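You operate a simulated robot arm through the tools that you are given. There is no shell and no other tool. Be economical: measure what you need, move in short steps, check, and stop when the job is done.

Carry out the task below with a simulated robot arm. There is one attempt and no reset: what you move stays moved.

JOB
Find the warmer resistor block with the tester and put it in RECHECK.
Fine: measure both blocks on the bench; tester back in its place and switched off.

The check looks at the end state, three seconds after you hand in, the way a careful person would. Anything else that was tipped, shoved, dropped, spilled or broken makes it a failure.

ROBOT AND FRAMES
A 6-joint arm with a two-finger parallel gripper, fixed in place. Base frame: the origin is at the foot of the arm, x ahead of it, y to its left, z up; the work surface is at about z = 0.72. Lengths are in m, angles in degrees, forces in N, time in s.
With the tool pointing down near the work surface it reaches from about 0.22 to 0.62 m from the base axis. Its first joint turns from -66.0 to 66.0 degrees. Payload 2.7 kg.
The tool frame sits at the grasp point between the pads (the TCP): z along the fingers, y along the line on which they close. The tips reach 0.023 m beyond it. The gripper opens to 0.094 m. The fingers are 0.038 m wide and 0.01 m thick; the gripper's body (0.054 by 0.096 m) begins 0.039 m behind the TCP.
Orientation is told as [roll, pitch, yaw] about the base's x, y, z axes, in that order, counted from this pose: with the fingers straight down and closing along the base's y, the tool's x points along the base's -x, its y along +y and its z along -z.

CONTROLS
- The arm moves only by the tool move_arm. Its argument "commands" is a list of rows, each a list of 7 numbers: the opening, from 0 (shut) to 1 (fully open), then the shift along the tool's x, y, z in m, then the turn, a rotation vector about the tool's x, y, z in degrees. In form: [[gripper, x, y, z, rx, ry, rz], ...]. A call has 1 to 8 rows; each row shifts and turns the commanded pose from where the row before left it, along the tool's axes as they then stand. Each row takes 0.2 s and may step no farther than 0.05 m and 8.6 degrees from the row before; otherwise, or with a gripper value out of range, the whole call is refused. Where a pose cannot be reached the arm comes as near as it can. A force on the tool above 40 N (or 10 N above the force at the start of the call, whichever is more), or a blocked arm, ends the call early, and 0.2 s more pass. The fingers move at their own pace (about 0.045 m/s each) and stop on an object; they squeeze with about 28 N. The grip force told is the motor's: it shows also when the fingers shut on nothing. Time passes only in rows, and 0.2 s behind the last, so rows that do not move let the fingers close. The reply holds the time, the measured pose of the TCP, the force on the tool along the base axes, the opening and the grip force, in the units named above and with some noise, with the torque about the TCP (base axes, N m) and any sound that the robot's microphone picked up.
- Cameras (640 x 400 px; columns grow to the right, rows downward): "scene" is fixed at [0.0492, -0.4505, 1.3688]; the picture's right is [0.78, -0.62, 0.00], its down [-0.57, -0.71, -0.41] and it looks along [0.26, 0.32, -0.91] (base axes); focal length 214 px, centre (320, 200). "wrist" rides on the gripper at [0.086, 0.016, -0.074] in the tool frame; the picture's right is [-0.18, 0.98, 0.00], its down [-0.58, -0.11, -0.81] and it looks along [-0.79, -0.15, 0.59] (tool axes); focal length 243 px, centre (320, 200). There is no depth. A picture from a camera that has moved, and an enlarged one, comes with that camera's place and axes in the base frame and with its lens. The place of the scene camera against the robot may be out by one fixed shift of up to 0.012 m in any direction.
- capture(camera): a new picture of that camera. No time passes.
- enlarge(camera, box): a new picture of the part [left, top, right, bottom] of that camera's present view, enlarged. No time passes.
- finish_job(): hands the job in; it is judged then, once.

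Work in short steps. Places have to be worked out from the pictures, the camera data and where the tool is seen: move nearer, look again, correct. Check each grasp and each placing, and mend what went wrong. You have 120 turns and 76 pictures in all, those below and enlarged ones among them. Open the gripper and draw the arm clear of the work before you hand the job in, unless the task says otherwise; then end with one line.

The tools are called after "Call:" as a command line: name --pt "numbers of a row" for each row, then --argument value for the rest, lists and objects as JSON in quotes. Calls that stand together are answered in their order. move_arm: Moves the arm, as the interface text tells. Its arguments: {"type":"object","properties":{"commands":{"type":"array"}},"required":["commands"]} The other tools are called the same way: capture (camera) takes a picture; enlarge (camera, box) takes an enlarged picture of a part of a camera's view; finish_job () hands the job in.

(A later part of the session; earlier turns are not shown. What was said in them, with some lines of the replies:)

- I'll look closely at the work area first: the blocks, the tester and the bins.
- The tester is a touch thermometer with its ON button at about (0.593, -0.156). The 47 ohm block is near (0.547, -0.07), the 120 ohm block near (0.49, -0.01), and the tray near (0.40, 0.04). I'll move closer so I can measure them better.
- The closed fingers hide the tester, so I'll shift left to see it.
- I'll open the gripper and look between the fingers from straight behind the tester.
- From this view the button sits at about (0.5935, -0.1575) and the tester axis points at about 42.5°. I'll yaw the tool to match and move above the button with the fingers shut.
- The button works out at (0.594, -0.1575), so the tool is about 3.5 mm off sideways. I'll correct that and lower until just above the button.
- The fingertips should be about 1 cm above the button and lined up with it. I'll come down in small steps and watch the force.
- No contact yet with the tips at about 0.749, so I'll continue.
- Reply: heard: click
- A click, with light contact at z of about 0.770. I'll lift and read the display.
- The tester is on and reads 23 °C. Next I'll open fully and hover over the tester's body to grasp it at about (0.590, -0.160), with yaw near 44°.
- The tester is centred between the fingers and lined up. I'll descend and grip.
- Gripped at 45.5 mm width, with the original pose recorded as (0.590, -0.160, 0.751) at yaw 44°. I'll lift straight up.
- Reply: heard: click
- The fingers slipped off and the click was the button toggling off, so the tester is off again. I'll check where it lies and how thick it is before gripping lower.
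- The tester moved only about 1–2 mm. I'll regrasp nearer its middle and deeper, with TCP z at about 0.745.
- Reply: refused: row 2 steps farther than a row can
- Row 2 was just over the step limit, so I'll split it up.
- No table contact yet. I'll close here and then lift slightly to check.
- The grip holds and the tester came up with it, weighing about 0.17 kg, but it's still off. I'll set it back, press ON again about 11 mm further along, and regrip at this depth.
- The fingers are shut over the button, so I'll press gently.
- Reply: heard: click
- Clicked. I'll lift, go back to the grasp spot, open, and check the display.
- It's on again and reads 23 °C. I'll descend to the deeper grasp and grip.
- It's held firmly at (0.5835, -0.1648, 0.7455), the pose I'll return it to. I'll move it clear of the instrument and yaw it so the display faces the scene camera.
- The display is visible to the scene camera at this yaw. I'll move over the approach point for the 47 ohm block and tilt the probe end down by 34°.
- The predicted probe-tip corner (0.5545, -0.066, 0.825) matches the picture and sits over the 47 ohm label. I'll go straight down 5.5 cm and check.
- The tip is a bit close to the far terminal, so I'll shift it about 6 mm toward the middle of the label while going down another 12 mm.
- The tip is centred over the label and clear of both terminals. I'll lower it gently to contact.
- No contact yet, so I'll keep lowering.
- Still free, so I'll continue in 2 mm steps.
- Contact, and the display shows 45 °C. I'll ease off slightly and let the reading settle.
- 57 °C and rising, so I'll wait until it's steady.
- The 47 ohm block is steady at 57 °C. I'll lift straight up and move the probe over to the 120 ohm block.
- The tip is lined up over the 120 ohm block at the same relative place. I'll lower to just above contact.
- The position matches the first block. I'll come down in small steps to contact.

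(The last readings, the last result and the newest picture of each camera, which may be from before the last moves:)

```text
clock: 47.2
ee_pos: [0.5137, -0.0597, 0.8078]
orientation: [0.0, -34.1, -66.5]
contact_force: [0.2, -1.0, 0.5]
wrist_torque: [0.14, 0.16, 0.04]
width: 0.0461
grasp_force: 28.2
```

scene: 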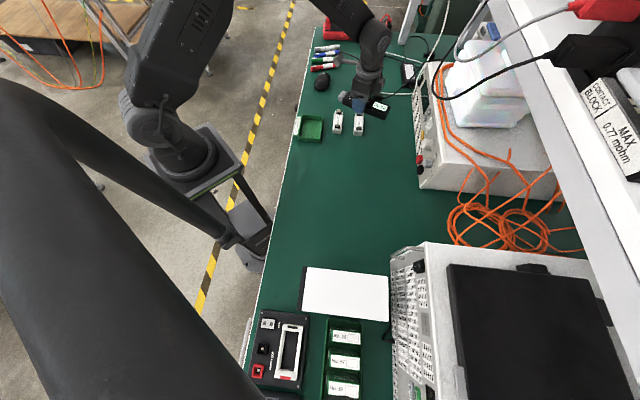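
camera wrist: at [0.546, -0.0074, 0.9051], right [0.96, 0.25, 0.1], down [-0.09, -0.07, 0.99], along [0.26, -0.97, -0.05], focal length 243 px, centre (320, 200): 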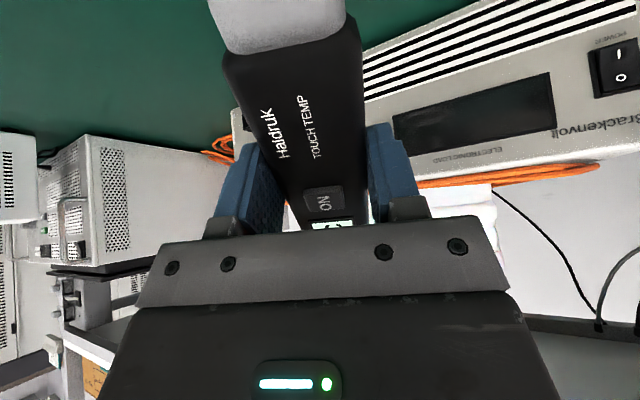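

Contact is starting. I'll go about 0.7 mm further and hold for the reading.

Call:
move_arm --pt "0 0.0004 0 0.0006 0 0 0" --pt "0 0 0 0 0 0 0" --pt "0 0 0 0 0 0 0" --pt "0 0 0 0 0 0 0" --pt "0 0 0 0 0 0 0" --pt "0 0 0 0 0 0 0" --pt "0 0 0 0 0 0 0" --pt "0 0 0 0 0 0 0"

Call:
enlarge --camera "scene" --box '[310, 90, 390, 138]'

Call:
move_arm --pt "0 0 0 0 0 0 0" --pt "0 0 0 0 0 0 0" --pt "0 0 0 0 0 0 0" --pt "0 0 0 0 0 0 0" --pt "0 0 0 0 0 0 0" --pt "0 0 0 0 0 0 0" --pt "0 0 0 0 0 0 0" --pt "0 0 0 0 0 0 0"

Call:
enlarge --camera "scene" --box '[350, 98, 382, 122]'

```text
clock: 49.0
ee_pos: [0.5132, -0.0602, 0.8083]
orientation: [0.1, -34.1, -66.6]
contact_force: [1.7, -1.8, 13.7]
wrist_torque: [0.61, 0.21, -0.07]
width: 0.0456
grasp_force: 27.4
```

```text
8.00 times, centred on (350, 114) of scene
camera zoom: at [0.049, -0.4506, 1.3688], right [0.78, -0.62, 0.0], down [-0.57, -0.71, -0.41], along [0.26, 0.32, -0.91], focal length 1716 px, centre (80, 888)
```

zoom: 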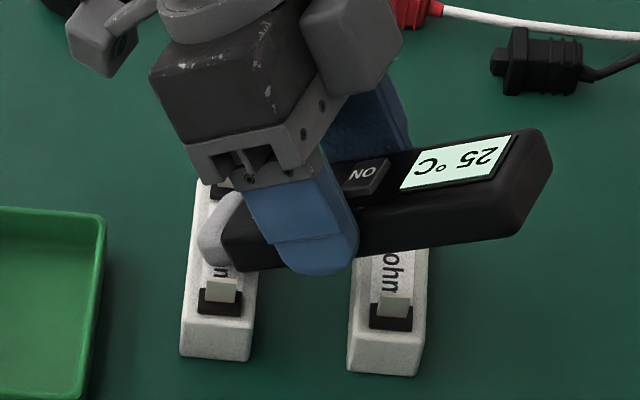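

```text
clock: 50.8
ee_pos: [0.5135, -0.0599, 0.8079]
orientation: [0.0, -34.1, -66.6]
contact_force: [2.5, -1.3, 14.1]
wrist_torque: [0.67, 0.18, -0.07]
width: 0.0457
grasp_force: 27.9
```

```text
16.00 times, centred on (366, 110) of scene
camera zoom: at [0.049, -0.4506, 1.3688], right [0.78, -0.62, 0.0], down [-0.57, -0.71, -0.41], along [0.26, 0.32, -0.91], focal length 3432 px, centre (-416, 1640)
```

zoom: 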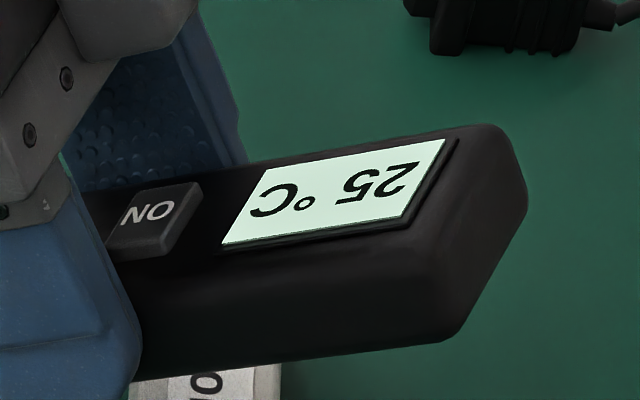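

The 120 ohm block is steady at 25 °C and the 47 ohm block at 57 °C, so 47 ohm goes to RECHECK. First the tester goes back: lift, level, and yaw back to 44°.

Call:
move_arm --pt "0 -0.0056 0 -0.0083 0 0 0" --pt "0 -0.0168 0 -0.0249 0 0 0" --pt "0 -0.0224 0 -0.0332 0 0 0" --pt "0 0 0 0 0 8.5 0" --pt "0 0 0 0 0 8.5 0" --pt "0 0 0 0 0 8.5 0" --pt "0 0 0 0 0 8.5 0"

Call:
move_arm --pt "0 0 0 0 0 0 -8.5" --pt "0 0 0 0 0 0 -8.5" --pt "0 0 0 0 0 0 -8.5" --pt "0 0 0 0 0 0 -8.5" --pt "0 0 0 0 0 0 -8.5" --pt "0 0 0 0 0 0 -8.5" --pt "0 0 0 0 0 0 -8.5"

Call:
move_arm --pt "0 0 0 0 0 0 -8.5" --pt "0 0 0 0 0 0 -8.5" --pt "0 0 0 0 0 0 -8.5" --pt "0 0 0 0 0 0 -8.5" --pt "0 0 0 0 0 0 -8.5" --pt "0 0 0 0 0 0 -8.5" --pt "0 0 0 0 0 0 0"

```text
clock: 52.4
ee_pos: [0.5133, -0.0596, 0.8874]
orientation: [0.1, 0.1, -66.5]
contact_force: [-0.1, -0.6, -0.9]
wrist_torque: [-0.01, 0.01, -0.01]
width: 0.0456
grasp_force: 27.6
```

```text
clock: 54.0
ee_pos: [0.5129, -0.0595, 0.8866]
orientation: [0.1, 0.0, -7.0]
contact_force: [-0.1, 0.0, -1.2]
wrist_torque: [-0.02, 0.02, 0.02]
width: 0.0459
grasp_force: 28.0
```

```text
clock: 55.6
ee_pos: [0.5133, -0.0597, 0.8866]
orientation: [0.0, 0.0, 44.1]
contact_force: [-0.1, 0.5, -2.0]
wrist_torque: [-0.02, -0.01, 0.03]
width: 0.0458
grasp_force: 27.9
```

Level and back at yaw 44°. I'll move above its original spot.

Call:
move_arm --pt "0 0.0056 -0.0314 0 0 0 0" --pt "0 0.0056 -0.0314 0 0 0 0" --pt "0 0.0056 -0.0314 0 0 0 0" --pt "0 0.0055 -0.0314 0 0 0 0" --pt "0 0 0 0.04 0 0 0" --pt "0 0 0 0.04 0 0 0" --pt "0 0 0 0.03 0 0 0" --pt "0 0 0 0 0 0 0"

Call:
enlarge --camera "scene" --box '[360, 105, 408, 159]'

```text
clock: 57.4
ee_pos: [0.5843, -0.1665, 0.7756]
orientation: [-0.1, 0.0, 44.1]
contact_force: [0.4, 0.8, -1.2]
wrist_torque: [-0.03, 0.01, 0.01]
width: 0.0456
grasp_force: 28.5
```

```text
7.41 times, centred on (384, 132) of scene
camera zoom: at [0.0492, -0.4505, 1.3688], right [0.78, -0.62, 0.0], down [-0.57, -0.71, -0.41], along [0.26, 0.32, -0.91], focal length 1589 px, centre (-154, 704)
```

zoom: 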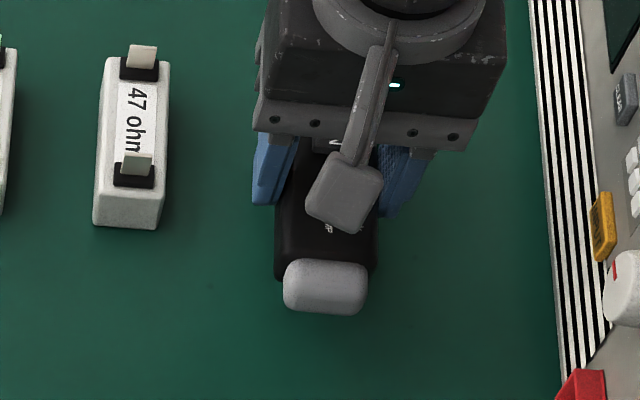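

The tip sits within a few mm of where it should be, allowing for the height. I'll lower slowly until the tester rests on the bench.

Call:
move_arm --pt "0 0 0 0.012 0 0 0" --pt "0 0 0 0.008 0 0 0" --pt "0 0 0 0.004 0 0 0" --pt "0 0 0 0 0 0 0"

Call:
capture --camera "wrist"

```text
clock: 58.4
ee_pos: [0.5843, -0.1656, 0.7536]
orientation: [0.1, 0.1, 44.0]
contact_force: [0.5, 1.0, -1.2]
wrist_torque: [-0.01, -0.01, -0.03]
width: 0.0456
grasp_force: 27.7
```

```text
37 pictures are left
camera wrist: at [0.5115, -0.215, 0.8288], right [-0.55, 0.84, 0.0], down [0.49, 0.33, 0.81], along [0.67, 0.44, -0.59], focal length 243 px, centre (320, 200)
```

wrist: 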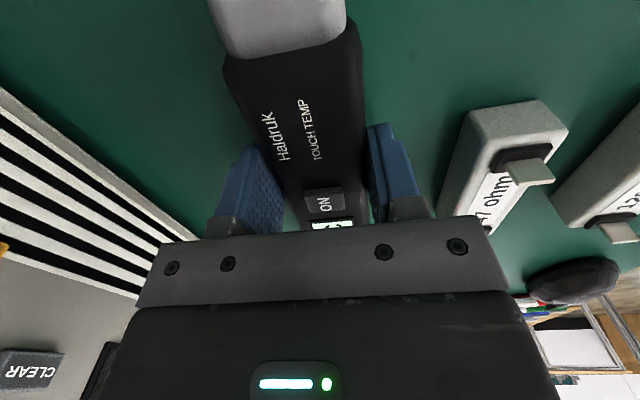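

In-hand slip is about 1 mm. I'll lower the last few mm.

Call:
move_arm --pt "0 0 0 0.003 0 0 0" --pt "0 0 0 0.002 0 0 0" --pt "0 0 0 0.0015 0 0 0" --pt "0 0 0 0 0 0 0"

```text
clock: 59.4
ee_pos: [0.5844, -0.1655, 0.7473]
orientation: [0.0, 0.1, 44.0]
contact_force: [0.1, 0.1, -0.8]
wrist_torque: [0.06, -0.03, 0.02]
width: 0.0456
grasp_force: 28.1
```

Call:
move_arm --pt "0 0 0 0.001 0 0 0" --pt "0 0 0 0.0005 0 0 0" --pt "0 0 0 0 0 0 0"

```text
clock: 60.2
ee_pos: [0.5852, -0.166, 0.7457]
orientation: [-0.1, -0.1, 44.0]
contact_force: [-1.3, 0.3, 8.9]
wrist_torque: [0.77, -0.44, 0.16]
width: 0.046
grasp_force: 28.0
```

The tester is touching the bench. I'll release, rise, and move over the button.

Call:
move_arm --pt "0.7 0 0 0 0 0 0" --pt "1 0 0 0 0 0 0" --pt "1 0 0 0 0 0 0" --pt "1 0 0 0 0 0 0" --pt "1 0 0 -0.02 0 0 0" --pt "1 0 0 -0.03 0 0 0" --pt "1 0 0 0 0 0 0"

Call:
capture --camera "wrist"

Call:
enlarge --camera "scene" --box '[360, 105, 408, 159]'

```text
clock: 61.8
ee_pos: [0.5858, -0.1652, 0.7956]
orientation: [0.0, -0.1, 44.0]
contact_force: [-0.7, -0.3, -0.1]
wrist_torque: [0.02, 0.0, 0.02]
width: 0.0939
grasp_force: 0.0
```

```text
36 pictures are left
camera wrist: at [0.5123, -0.2147, 0.8714], right [-0.55, 0.84, 0.0], down [0.49, 0.33, 0.81], along [0.67, 0.44, -0.59], focal length 243 px, centre (320, 200)
```

wrist: 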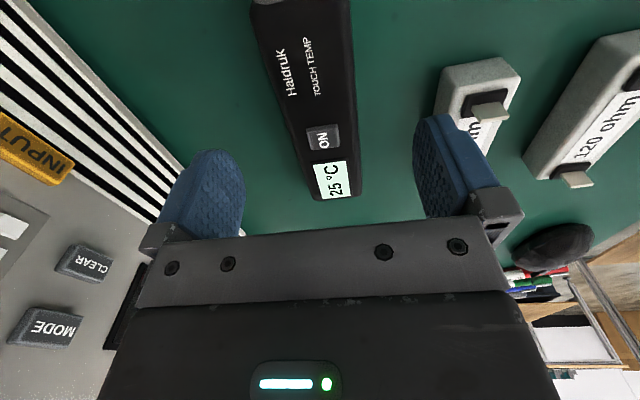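

```text
7.41 times, centred on (384, 132) of scene
camera zoom: at [0.0492, -0.4505, 1.3688], right [0.78, -0.62, 0.0], down [-0.57, -0.71, -0.41], along [0.26, 0.32, -0.91], focal length 1589 px, centre (-154, 704)
```

zoom: 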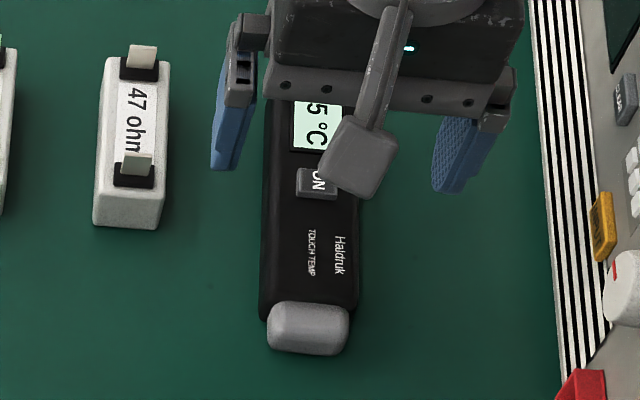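

The tester is back within about 2 mm of its original place. Now I'll press the button to switch it off.

Call:
move_arm --pt "0 -0.011 0 0 0 0 0" --pt "0 0 0 0 0 0 0" --pt "0 0 0 0 0 0 0" --pt "0 0 0 0 0 0 0" --pt "0 0 0 0 0 0 0" --pt "0 0 0 0.012 0 0 0" --pt "0 0 0 0.008 0 0 0" --pt "0 0 0 0.003 0 0 0"

Call:
move_arm --pt "0 0 0 0.0015 0 0 0" --pt "0 0 0 0.0015 0 0 0"

```text
clock: 63.6
ee_pos: [0.593, -0.159, 0.7721]
orientation: [0.0, -0.1, 44.0]
contact_force: [0.2, 0.0, 0.0]
wrist_torque: [-0.01, 0.03, -0.01]
width: 0.0001
grasp_force: 28.3
```

```text
clock: 64.2
ee_pos: [0.5923, -0.1582, 0.7703]
orientation: [-0.1, -0.1, 44.1]
contact_force: [-1.5, 0.4, 1.9]
wrist_torque: [0.03, 0.0, 0.0]
width: 0.0001
grasp_force: 28.5
heard: click
```

Clicked. I'll lift, move over above the 47 ohm block with the gripper open, and check that the display is off.

Call:
move_arm --pt "0 0 0 -0.02 0 0 0" --pt "0 0 0 -0.04 0 0 0" --pt "0 -0.012 0.031 -0.02 0 0 0" --pt "1 -0.012 0.031 0 0 0 -1" --pt "1 -0.013 0.032 0 0 0 -1" --pt "1 0 0 0 0 0 0" --pt "1 0 0 0 0 0 0" --pt "1 0 0 0 0 0 0"

Call:
capture --camera "wrist"

Call:
enlarge --camera "scene" --box '[360, 105, 408, 159]'

```text
clock: 66.0
ee_pos: [0.5535, -0.0649, 0.8497]
orientation: [0.0, 0.0, 46.0]
contact_force: [0.0, -0.6, -0.9]
wrist_torque: [0.0, -0.01, -0.04]
width: 0.094
grasp_force: 0.0
```

```text
34 pictures are left
camera wrist: at [0.4824, -0.1164, 0.9252], right [-0.58, 0.82, 0.0], down [0.48, 0.34, 0.81], along [0.66, 0.47, -0.59], focal length 243 px, centre (320, 200)
```

wrist: 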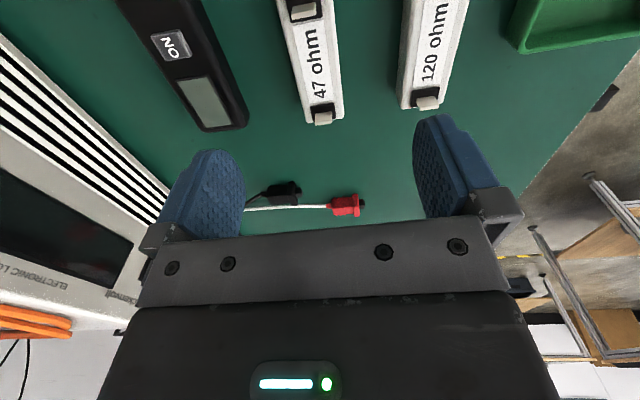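

```text
7.41 times, centred on (384, 132) of scene
camera zoom: at [0.0492, -0.4505, 1.3688], right [0.78, -0.62, 0.0], down [-0.57, -0.71, -0.41], along [0.26, 0.32, -0.91], focal length 1589 px, centre (-154, 704)
```

zoom: 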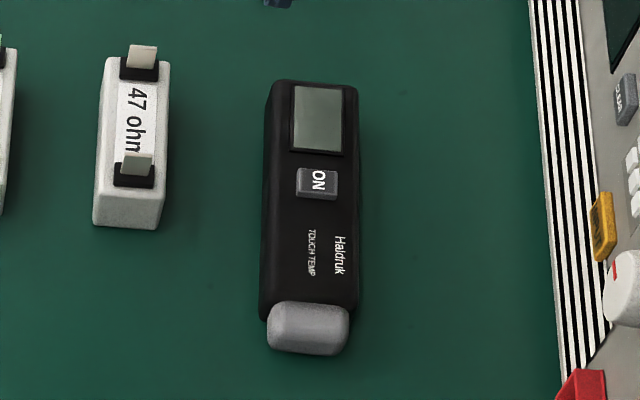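

The tester is off, and the block is centred within 3 mm of the tool. I'll grip it with a narrower opening to stay clear of the 120 block, and zoom in on the tray too.

Call:
move_arm --pt "0.7 0.003 -0.003 0.03 0 0 0" --pt "0.7 0 0 0.03 0 0 0" --pt "0.7 0 0 0.02 0 0 0" --pt "0.7 0 0 0.015 0 0 0" --pt "0.7 0 0 0.007 0 0 0" --pt "0.7 0 0 0 0 0 0"

Call:
capture --camera "wrist"

Call:
enlarge --camera "scene" --box '[285, 100, 365, 150]'

```text
clock: 67.4
ee_pos: [0.553, -0.0691, 0.7492]
orientation: [0.0, 0.1, 45.9]
contact_force: [0.2, -0.1, 0.7]
wrist_torque: [0.0, 0.0, -0.04]
width: 0.0659
grasp_force: 0.0
```

```text
32 pictures are left
camera wrist: at [0.4824, -0.1207, 0.8227], right [-0.58, 0.82, 0.0], down [0.48, 0.34, 0.81], along [0.66, 0.47, -0.59], focal length 243 px, centre (320, 200)
```

wrist: 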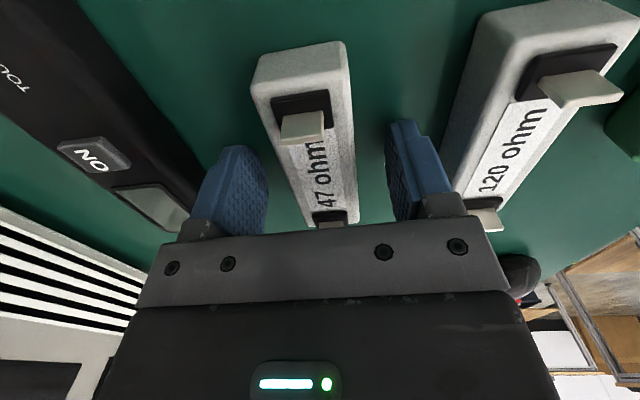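

```text
8.00 times, centred on (325, 125) of scene
camera zoom: at [0.0492, -0.4505, 1.3688], right [0.78, -0.62, 0.0], down [-0.57, -0.71, -0.41], along [0.26, 0.32, -0.91], focal length 1716 px, centre (280, 800)
```

zoom: 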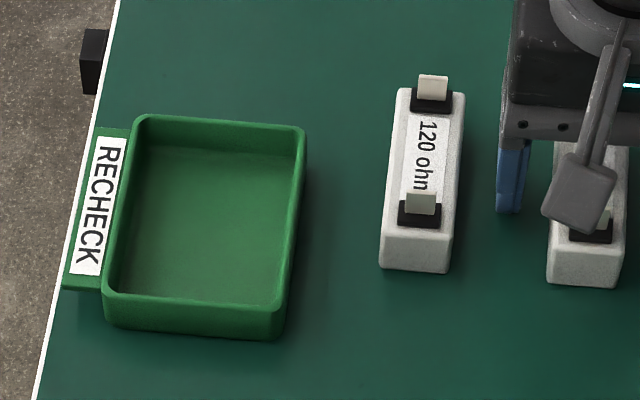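

The block is centred between the fingers. The tray opening is about 0.10 × 0.073 m with its long side parallel to the block, so the fit is snug. I'll lower 3 mm and grip.

Call:
move_arm --pt "0.7 0 0 0.003 0 0 0" --pt "0.3 0 0 0 0 0 0" --pt "0 0 0 0 0 0 0" --pt "0 0 0 0 0 0 0" --pt "0 0 0 0 0 0 0" --pt "0 0 0 0 0 0 0"

Call:
move_arm --pt "0 0 0 -0.005 0 0 0" --pt "0 0 0 -0.01 0 0 0" --pt "0 0 0 -0.025 0 0 0" --pt "0 0 0 -0.04 0 0 0" --pt "0 0 0 -0.04 0 0 0" --pt "0 0 0 0 0 0 0"

Call:
capture --camera "wrist"

```text
clock: 68.8
ee_pos: [0.5525, -0.069, 0.7454]
orientation: [0.1, 0.0, 46.0]
contact_force: [-0.3, -0.1, 0.9]
wrist_torque: [0.02, -0.01, 0.04]
width: 0.0336
grasp_force: 28.0
```

```text
clock: 70.2
ee_pos: [0.5532, -0.0691, 0.865]
orientation: [0.0, 0.0, 46.0]
contact_force: [-1.1, -0.2, -1.9]
wrist_torque: [0.0, 0.01, 0.0]
width: 0.0337
grasp_force: 28.0
```

```text
30 pictures are left
camera wrist: at [0.482, -0.1203, 0.9398], right [-0.58, 0.82, 0.0], down [0.48, 0.34, 0.81], along [0.66, 0.47, -0.59], focal length 243 px, centre (320, 200)
```

wrist: 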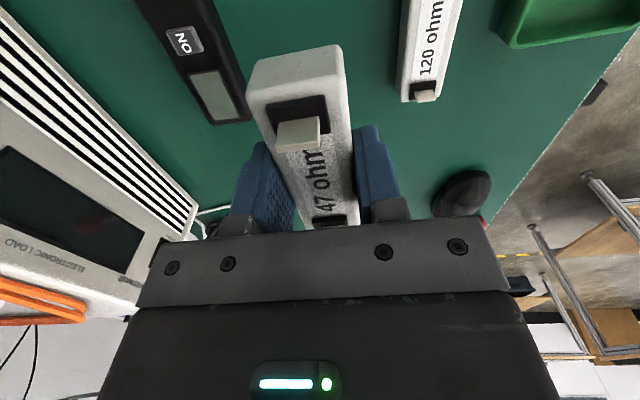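

The block is held. I'll move to a point beside the tray so the wrist camera can locate the tray accurately.

Call:
move_arm --pt "0 0.0245 0.0269 0 0 0 0" --pt "0 0.0245 0.0269 0 0 0 0" --pt "0 0.0246 0.0268 0 0 0 0" --pt "0 0 0 0 0 0 0"

Call:
capture --camera "wrist"

```text
clock: 71.2
ee_pos: [0.4439, -0.0658, 0.865]
orientation: [-0.1, 0.1, 46.0]
contact_force: [0.1, 0.0, -2.4]
wrist_torque: [0.03, 0.04, 0.01]
width: 0.0339
grasp_force: 28.5
```

```text
29 pictures are left
camera wrist: at [0.373, -0.1172, 0.9401], right [-0.58, 0.82, 0.0], down [0.48, 0.34, 0.81], along [0.66, 0.47, -0.59], focal length 243 px, centre (320, 200)
```

wrist: 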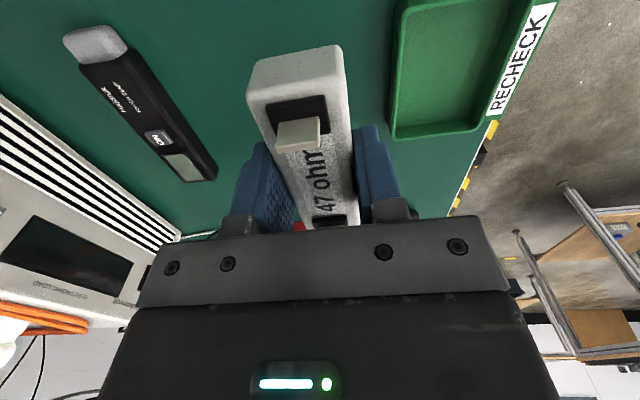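

The tray's near end is cut off, so I'll back up 6 cm.

Call:
move_arm --pt "0 0.03 -0.01 -0.01 0 0 0" --pt "0 0.03 -0.01 -0.01 0 0 0" --pt "0 0 0 0 0 0 0"

Call:
enlarge --camera "wrist" --box '[360, 0, 600, 150]'

```text
clock: 72.0
ee_pos: [0.4176, -0.1238, 0.8852]
orientation: [0.0, 0.0, 46.0]
contact_force: [0.9, -0.4, -1.6]
wrist_torque: [0.02, 0.01, 0.02]
width: 0.0337
grasp_force: 27.6
```

```text
2.67 times, centred on (480, 75) of wrist
camera zoom: at [0.3464, -0.1748, 0.9601], right [-0.58, 0.82, 0.0], down [0.48, 0.34, 0.81], along [0.66, 0.47, -0.59], focal length 647 px, centre (-107, 533)
```

zoom: 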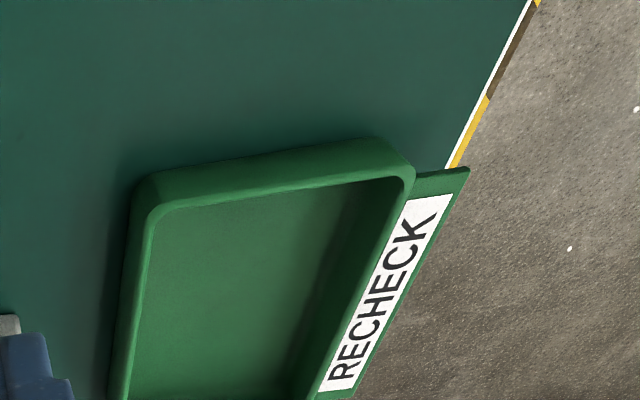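

I need the whole rim in one view.

Call:
enlarge --camera "wrist" --box '[380, 40, 572, 220]'

```text
2.22 times, centred on (476, 130) of wrist
camera zoom: at [0.3464, -0.1748, 0.9601], right [-0.58, 0.82, 0.0], down [0.48, 0.34, 0.81], along [0.66, 0.47, -0.59], focal length 539 px, centre (-27, 356)
```

zoom: 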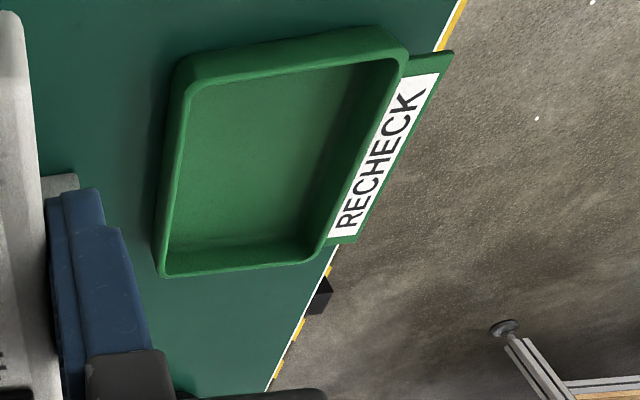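

The tray opening is about 0.10 × 0.08 m, lined up with the tool, with its centre near (-0.093, +0.122) in tool coordinates. I'll move over it and lower to about 2–3 cm above the rim.

Call:
move_arm --pt "0 -0.031 0.03 0 0 0 0" --pt "0 -0.031 0.03 0 0 0 0" --pt "0 -0.031 0.031 0 0 0 0" --pt "0 0 0.031 0.02 0 0 0" --pt "0 0 0 0.04 0 0 0" --pt "0 0 0 0.02 0 0 0" --pt "0 0 0 0 0 0 0"

Call:
enlarge --camera "scene" --box '[285, 95, 365, 145]'

Call:
capture --camera "wrist"

```text
clock: 73.6
ee_pos: [0.3933, 0.0269, 0.8047]
orientation: [0.1, 0.0, 45.9]
contact_force: [0.4, -0.4, -2.0]
wrist_torque: [0.02, 0.0, 0.01]
width: 0.0336
grasp_force: 27.9
```

```text
8.00 times, centred on (325, 120) of scene
camera zoom: at [0.0492, -0.4505, 1.3688], right [0.78, -0.62, 0.0], down [-0.57, -0.71, -0.41], along [0.26, 0.32, -0.91], focal length 1716 px, centre (280, 840)
```

zoom: 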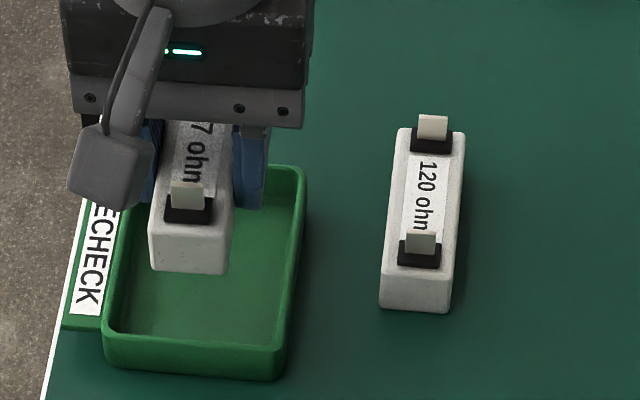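

```text
25 pictures are left
camera wrist: at [0.3233, -0.0239, 0.8802], right [-0.58, 0.82, 0.0], down [0.48, 0.34, 0.81], along [0.66, 0.47, -0.59], focal length 243 px, centre (320, 200)
```

wrist: 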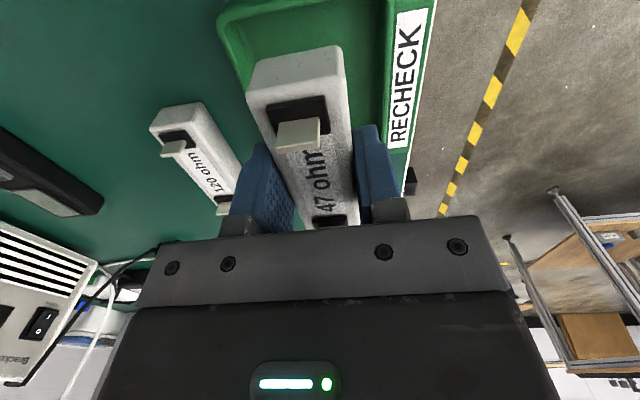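

The sideways position looks centred. Along the length I judge the block is about 4 mm too near, so I'll shift 4 mm, lower to just above the rim and recheck.

Call:
move_arm --pt "0 -0.004 0 0.015 0 0 0" --pt "0 0 0 0.013 0 0 0" --pt "0 0 0 0 0 0 0"

Call:
enlarge --camera "scene" --box '[293, 100, 341, 145]'

Call:
enlarge --camera "wrist" --box '[180, 0, 440, 160]'

```text
clock: 74.4
ee_pos: [0.396, 0.031, 0.7768]
orientation: [0.1, 0.0, 46.1]
contact_force: [-0.3, -0.1, -1.2]
wrist_torque: [0.01, -0.03, -0.01]
width: 0.0332
grasp_force: 27.9
```

```text
8.89 times, centred on (317, 122) of scene
camera zoom: at [0.0492, -0.4505, 1.3688], right [0.78, -0.62, 0.0], down [-0.57, -0.71, -0.41], along [0.26, 0.32, -0.91], focal length 1906 px, centre (347, 889)
```

zoom: 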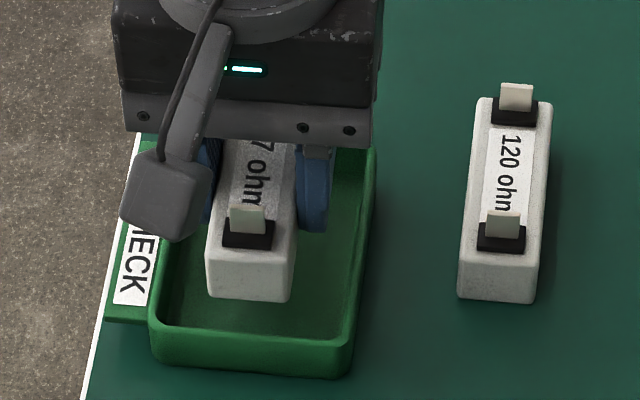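

```text
2.46 times, centred on (310, 80) of wrist
camera zoom: at [0.3259, -0.0205, 0.8521], right [-0.58, 0.82, 0.0], down [0.48, 0.34, 0.81], along [0.66, 0.47, -0.59], focal length 597 px, centre (345, 495)
```

zoom: 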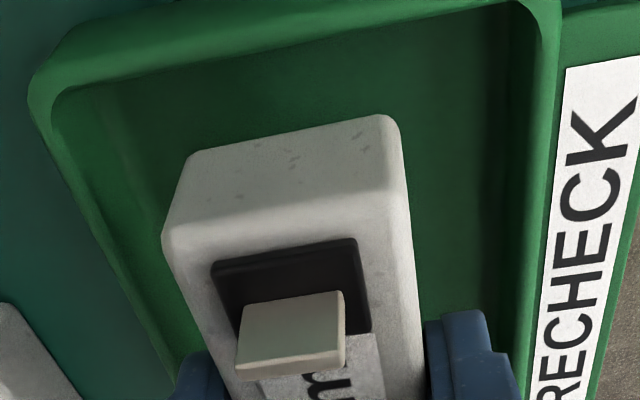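

Both cameras show clearance on all sides: 3–6 mm at the ends and ample at the sides. I'll lower slowly into the tray.

Call:
move_arm --pt "0 0 0 0.006 0 0 0" --pt "0 0 0 0.006 0 0 0" --pt "0 0 0 0.004 0 0 0" --pt "0 0 0 0 0 0 0"

Call:
enlarge --camera "scene" --box '[293, 100, 341, 145]'

Call:
enlarge --camera "wrist" --box '[180, 0, 440, 160]'

```text
clock: 75.4
ee_pos: [0.397, 0.032, 0.7619]
orientation: [0.0, 0.0, 46.0]
contact_force: [-0.2, 0.6, -1.8]
wrist_torque: [-0.03, -0.01, -0.01]
width: 0.0335
grasp_force: 28.5
```

```text
8.89 times, centred on (317, 122) of scene
camera zoom: at [0.0492, -0.4505, 1.3688], right [0.78, -0.62, 0.0], down [-0.57, -0.71, -0.41], along [0.26, 0.32, -0.91], focal length 1906 px, centre (347, 889)
```

zoom: 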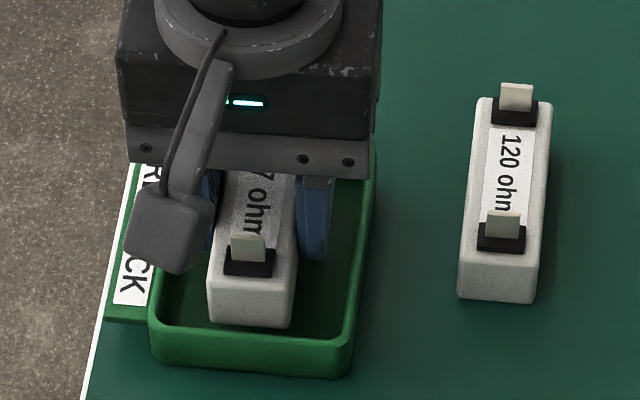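

```text
2.46 times, centred on (310, 80) of wrist
camera zoom: at [0.3257, -0.0201, 0.8361], right [-0.58, 0.82, 0.0], down [0.48, 0.34, 0.81], along [0.66, 0.47, -0.59], focal length 597 px, centre (345, 495)
```

zoom: 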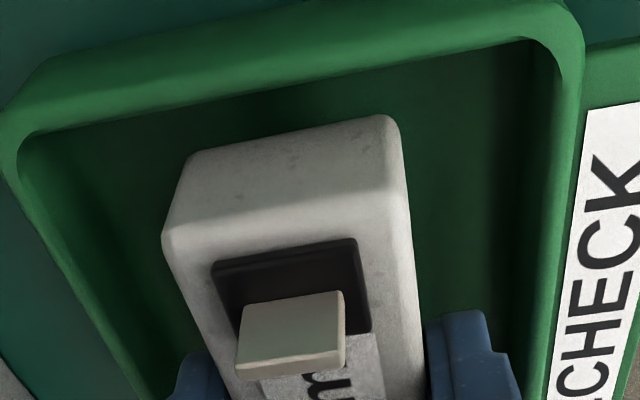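

Both views show the block inside the rim. I'll keep lowering gently.

Call:
move_arm --pt "0 0 0 0.004 0 0 0" --pt "0 0 0 0.003 0 0 0" --pt "0 0 0 0.002 0 0 0" --pt "0 0 0 0 0 0 0"

```text
clock: 76.4
ee_pos: [0.3961, 0.0313, 0.7511]
orientation: [0.0, -0.1, 46.0]
contact_force: [-0.9, -0.2, -1.8]
wrist_torque: [0.01, 0.01, 0.0]
width: 0.0337
grasp_force: 27.4
```

Call:
move_arm --pt "0 0 0 0.0015 0 0 0" --pt "0 0 0 0.001 0 0 0" --pt "0 0 0 0 0 0 0"

```text
clock: 77.2
ee_pos: [0.3966, 0.0316, 0.7487]
orientation: [-0.1, 0.0, 46.0]
contact_force: [-0.7, -0.1, -1.3]
wrist_torque: [0.0, 0.0, 0.02]
width: 0.0339
grasp_force: 28.6
```

Call:
move_arm --pt "0 0 0 0.001 0 0 0" --pt "0 0 0 0.0005 0 0 0"

```text
clock: 77.8
ee_pos: [0.3967, 0.0315, 0.7491]
orientation: [0.0, -0.1, 46.0]
contact_force: [-6.5, 2.0, 21.3]
wrist_torque: [0.01, 0.23, 0.0]
width: 0.0341
grasp_force: 28.2
```

The block is resting on the tray floor. I'll ease off, open only as far as the tray allows, and lift out.

Call:
move_arm --pt "0 0 0 -0.0006 0 0 0" --pt "0.5 0 0 0 0 0 0" --pt "0.5 0 0 0 0 0 0" --pt "0.5 0 0 0 0 0 0" --pt "0.5 0 0 -0.01 0 0 0" --pt "0.5 0 0 -0.03 0 0 0" --pt "0.5 0 0 -0.05 0 0 0" --pt "0.5 0 0 -0.04 0 0 0"

Call:
move_arm --pt "1 0 0 -0.03 0 0 0" --pt "1 0.03 -0.03 -0.02 0 0 0" --pt "1 0.03 -0.03 -0.02 0 0 0" --pt "1 0.02 -0.03 0 0 0 0" --pt "1 0 0 0 0 0 0"

Call:
enlarge --camera "scene" --box '[285, 90, 413, 170]'

Call:
capture --camera "scene"

```text
clock: 79.6
ee_pos: [0.396, 0.0297, 0.8789]
orientation: [0.1, 0.1, 46.0]
contact_force: [-0.6, -0.2, 0.3]
wrist_torque: [0.01, 0.0, -0.03]
width: 0.0467
grasp_force: 0.1
```

```text
clock: 80.8
ee_pos: [0.4065, -0.0891, 0.9478]
orientation: [0.0, 0.0, 46.0]
contact_force: [0.6, -1.1, -0.1]
wrist_torque: [-0.02, 0.02, -0.05]
width: 0.0941
grasp_force: 0.1
```

```text
5.00 times, centred on (349, 130) of scene
camera zoom: at [0.0492, -0.4506, 1.3688], right [0.78, -0.62, 0.0], down [-0.57, -0.71, -0.41], along [0.26, 0.32, -0.91], focal length 1072 px, centre (175, 550)
```

zoom: 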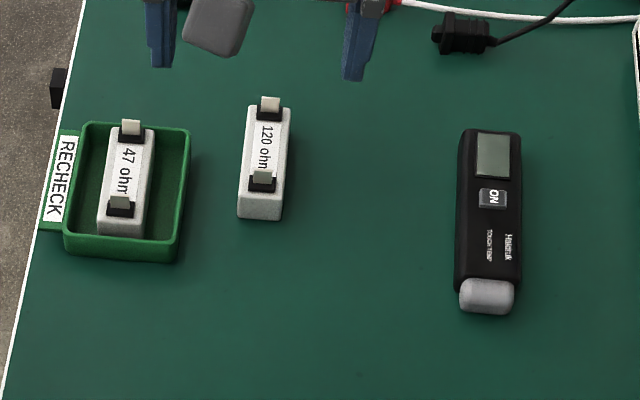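

```text
19 pictures are left
```

scene: 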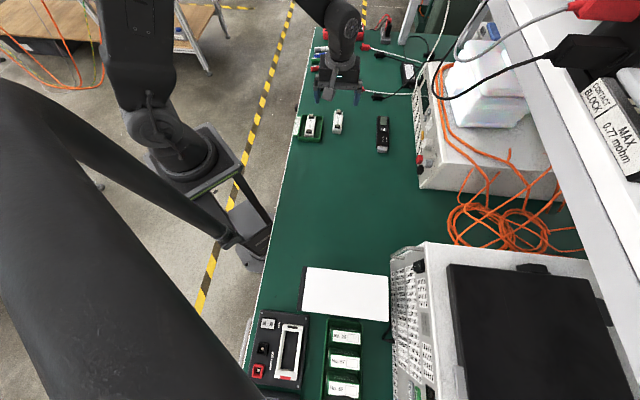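

The block is in RECHECK and the tester is off in its place. I'll zoom in to check that the block lies flat in the tray.

Call:
enlarge --camera "scene" --box '[293, 108, 333, 145]'

Call:
capture --camera "wrist"

```text
10.81 times, centred on (313, 126) of scene
camera zoom: at [0.0492, -0.4506, 1.3688], right [0.78, -0.62, 0.0], down [-0.57, -0.71, -0.41], along [0.26, 0.32, -0.91], focal length 2319 px, centre (396, 995)
```

zoom: 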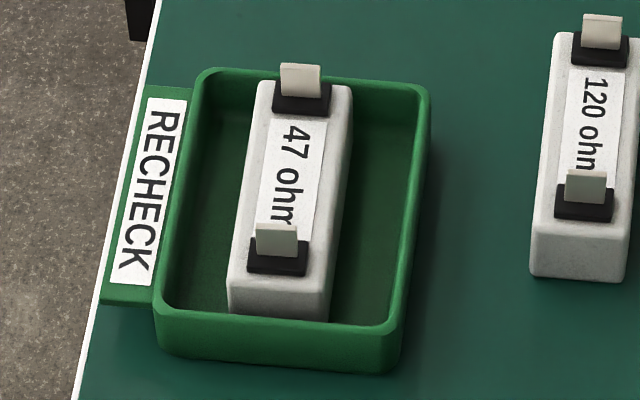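

```text
17 pictures are left
camera wrist: at [0.3352, -0.1406, 1.0235], right [-0.58, 0.82, 0.0], down [0.48, 0.34, 0.81], along [0.66, 0.47, -0.59], focal length 243 px, centre (320, 200)
```

wrist: 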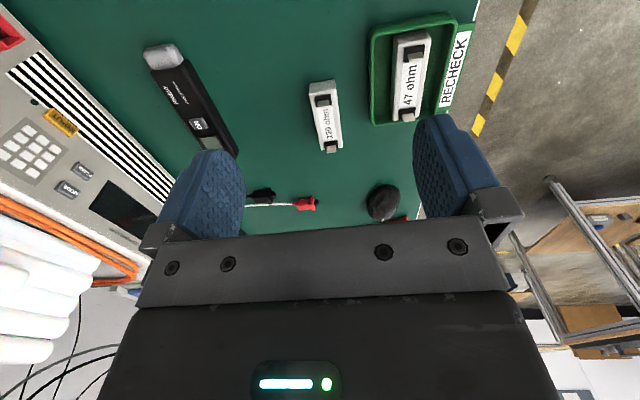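

The block lies flat inside the tray, the tester is off and back in its place, and the arm is clear with the gripper open. I'll hand in now.

Call:
finish_job

```text
The job is handed in.
```

The 47 ohm block is the warmer one (57 °C, against 25 °C for the 120 ohm block); it is now in RECHECK, and the tester is switched off and back within about 2 mm of its original spot.
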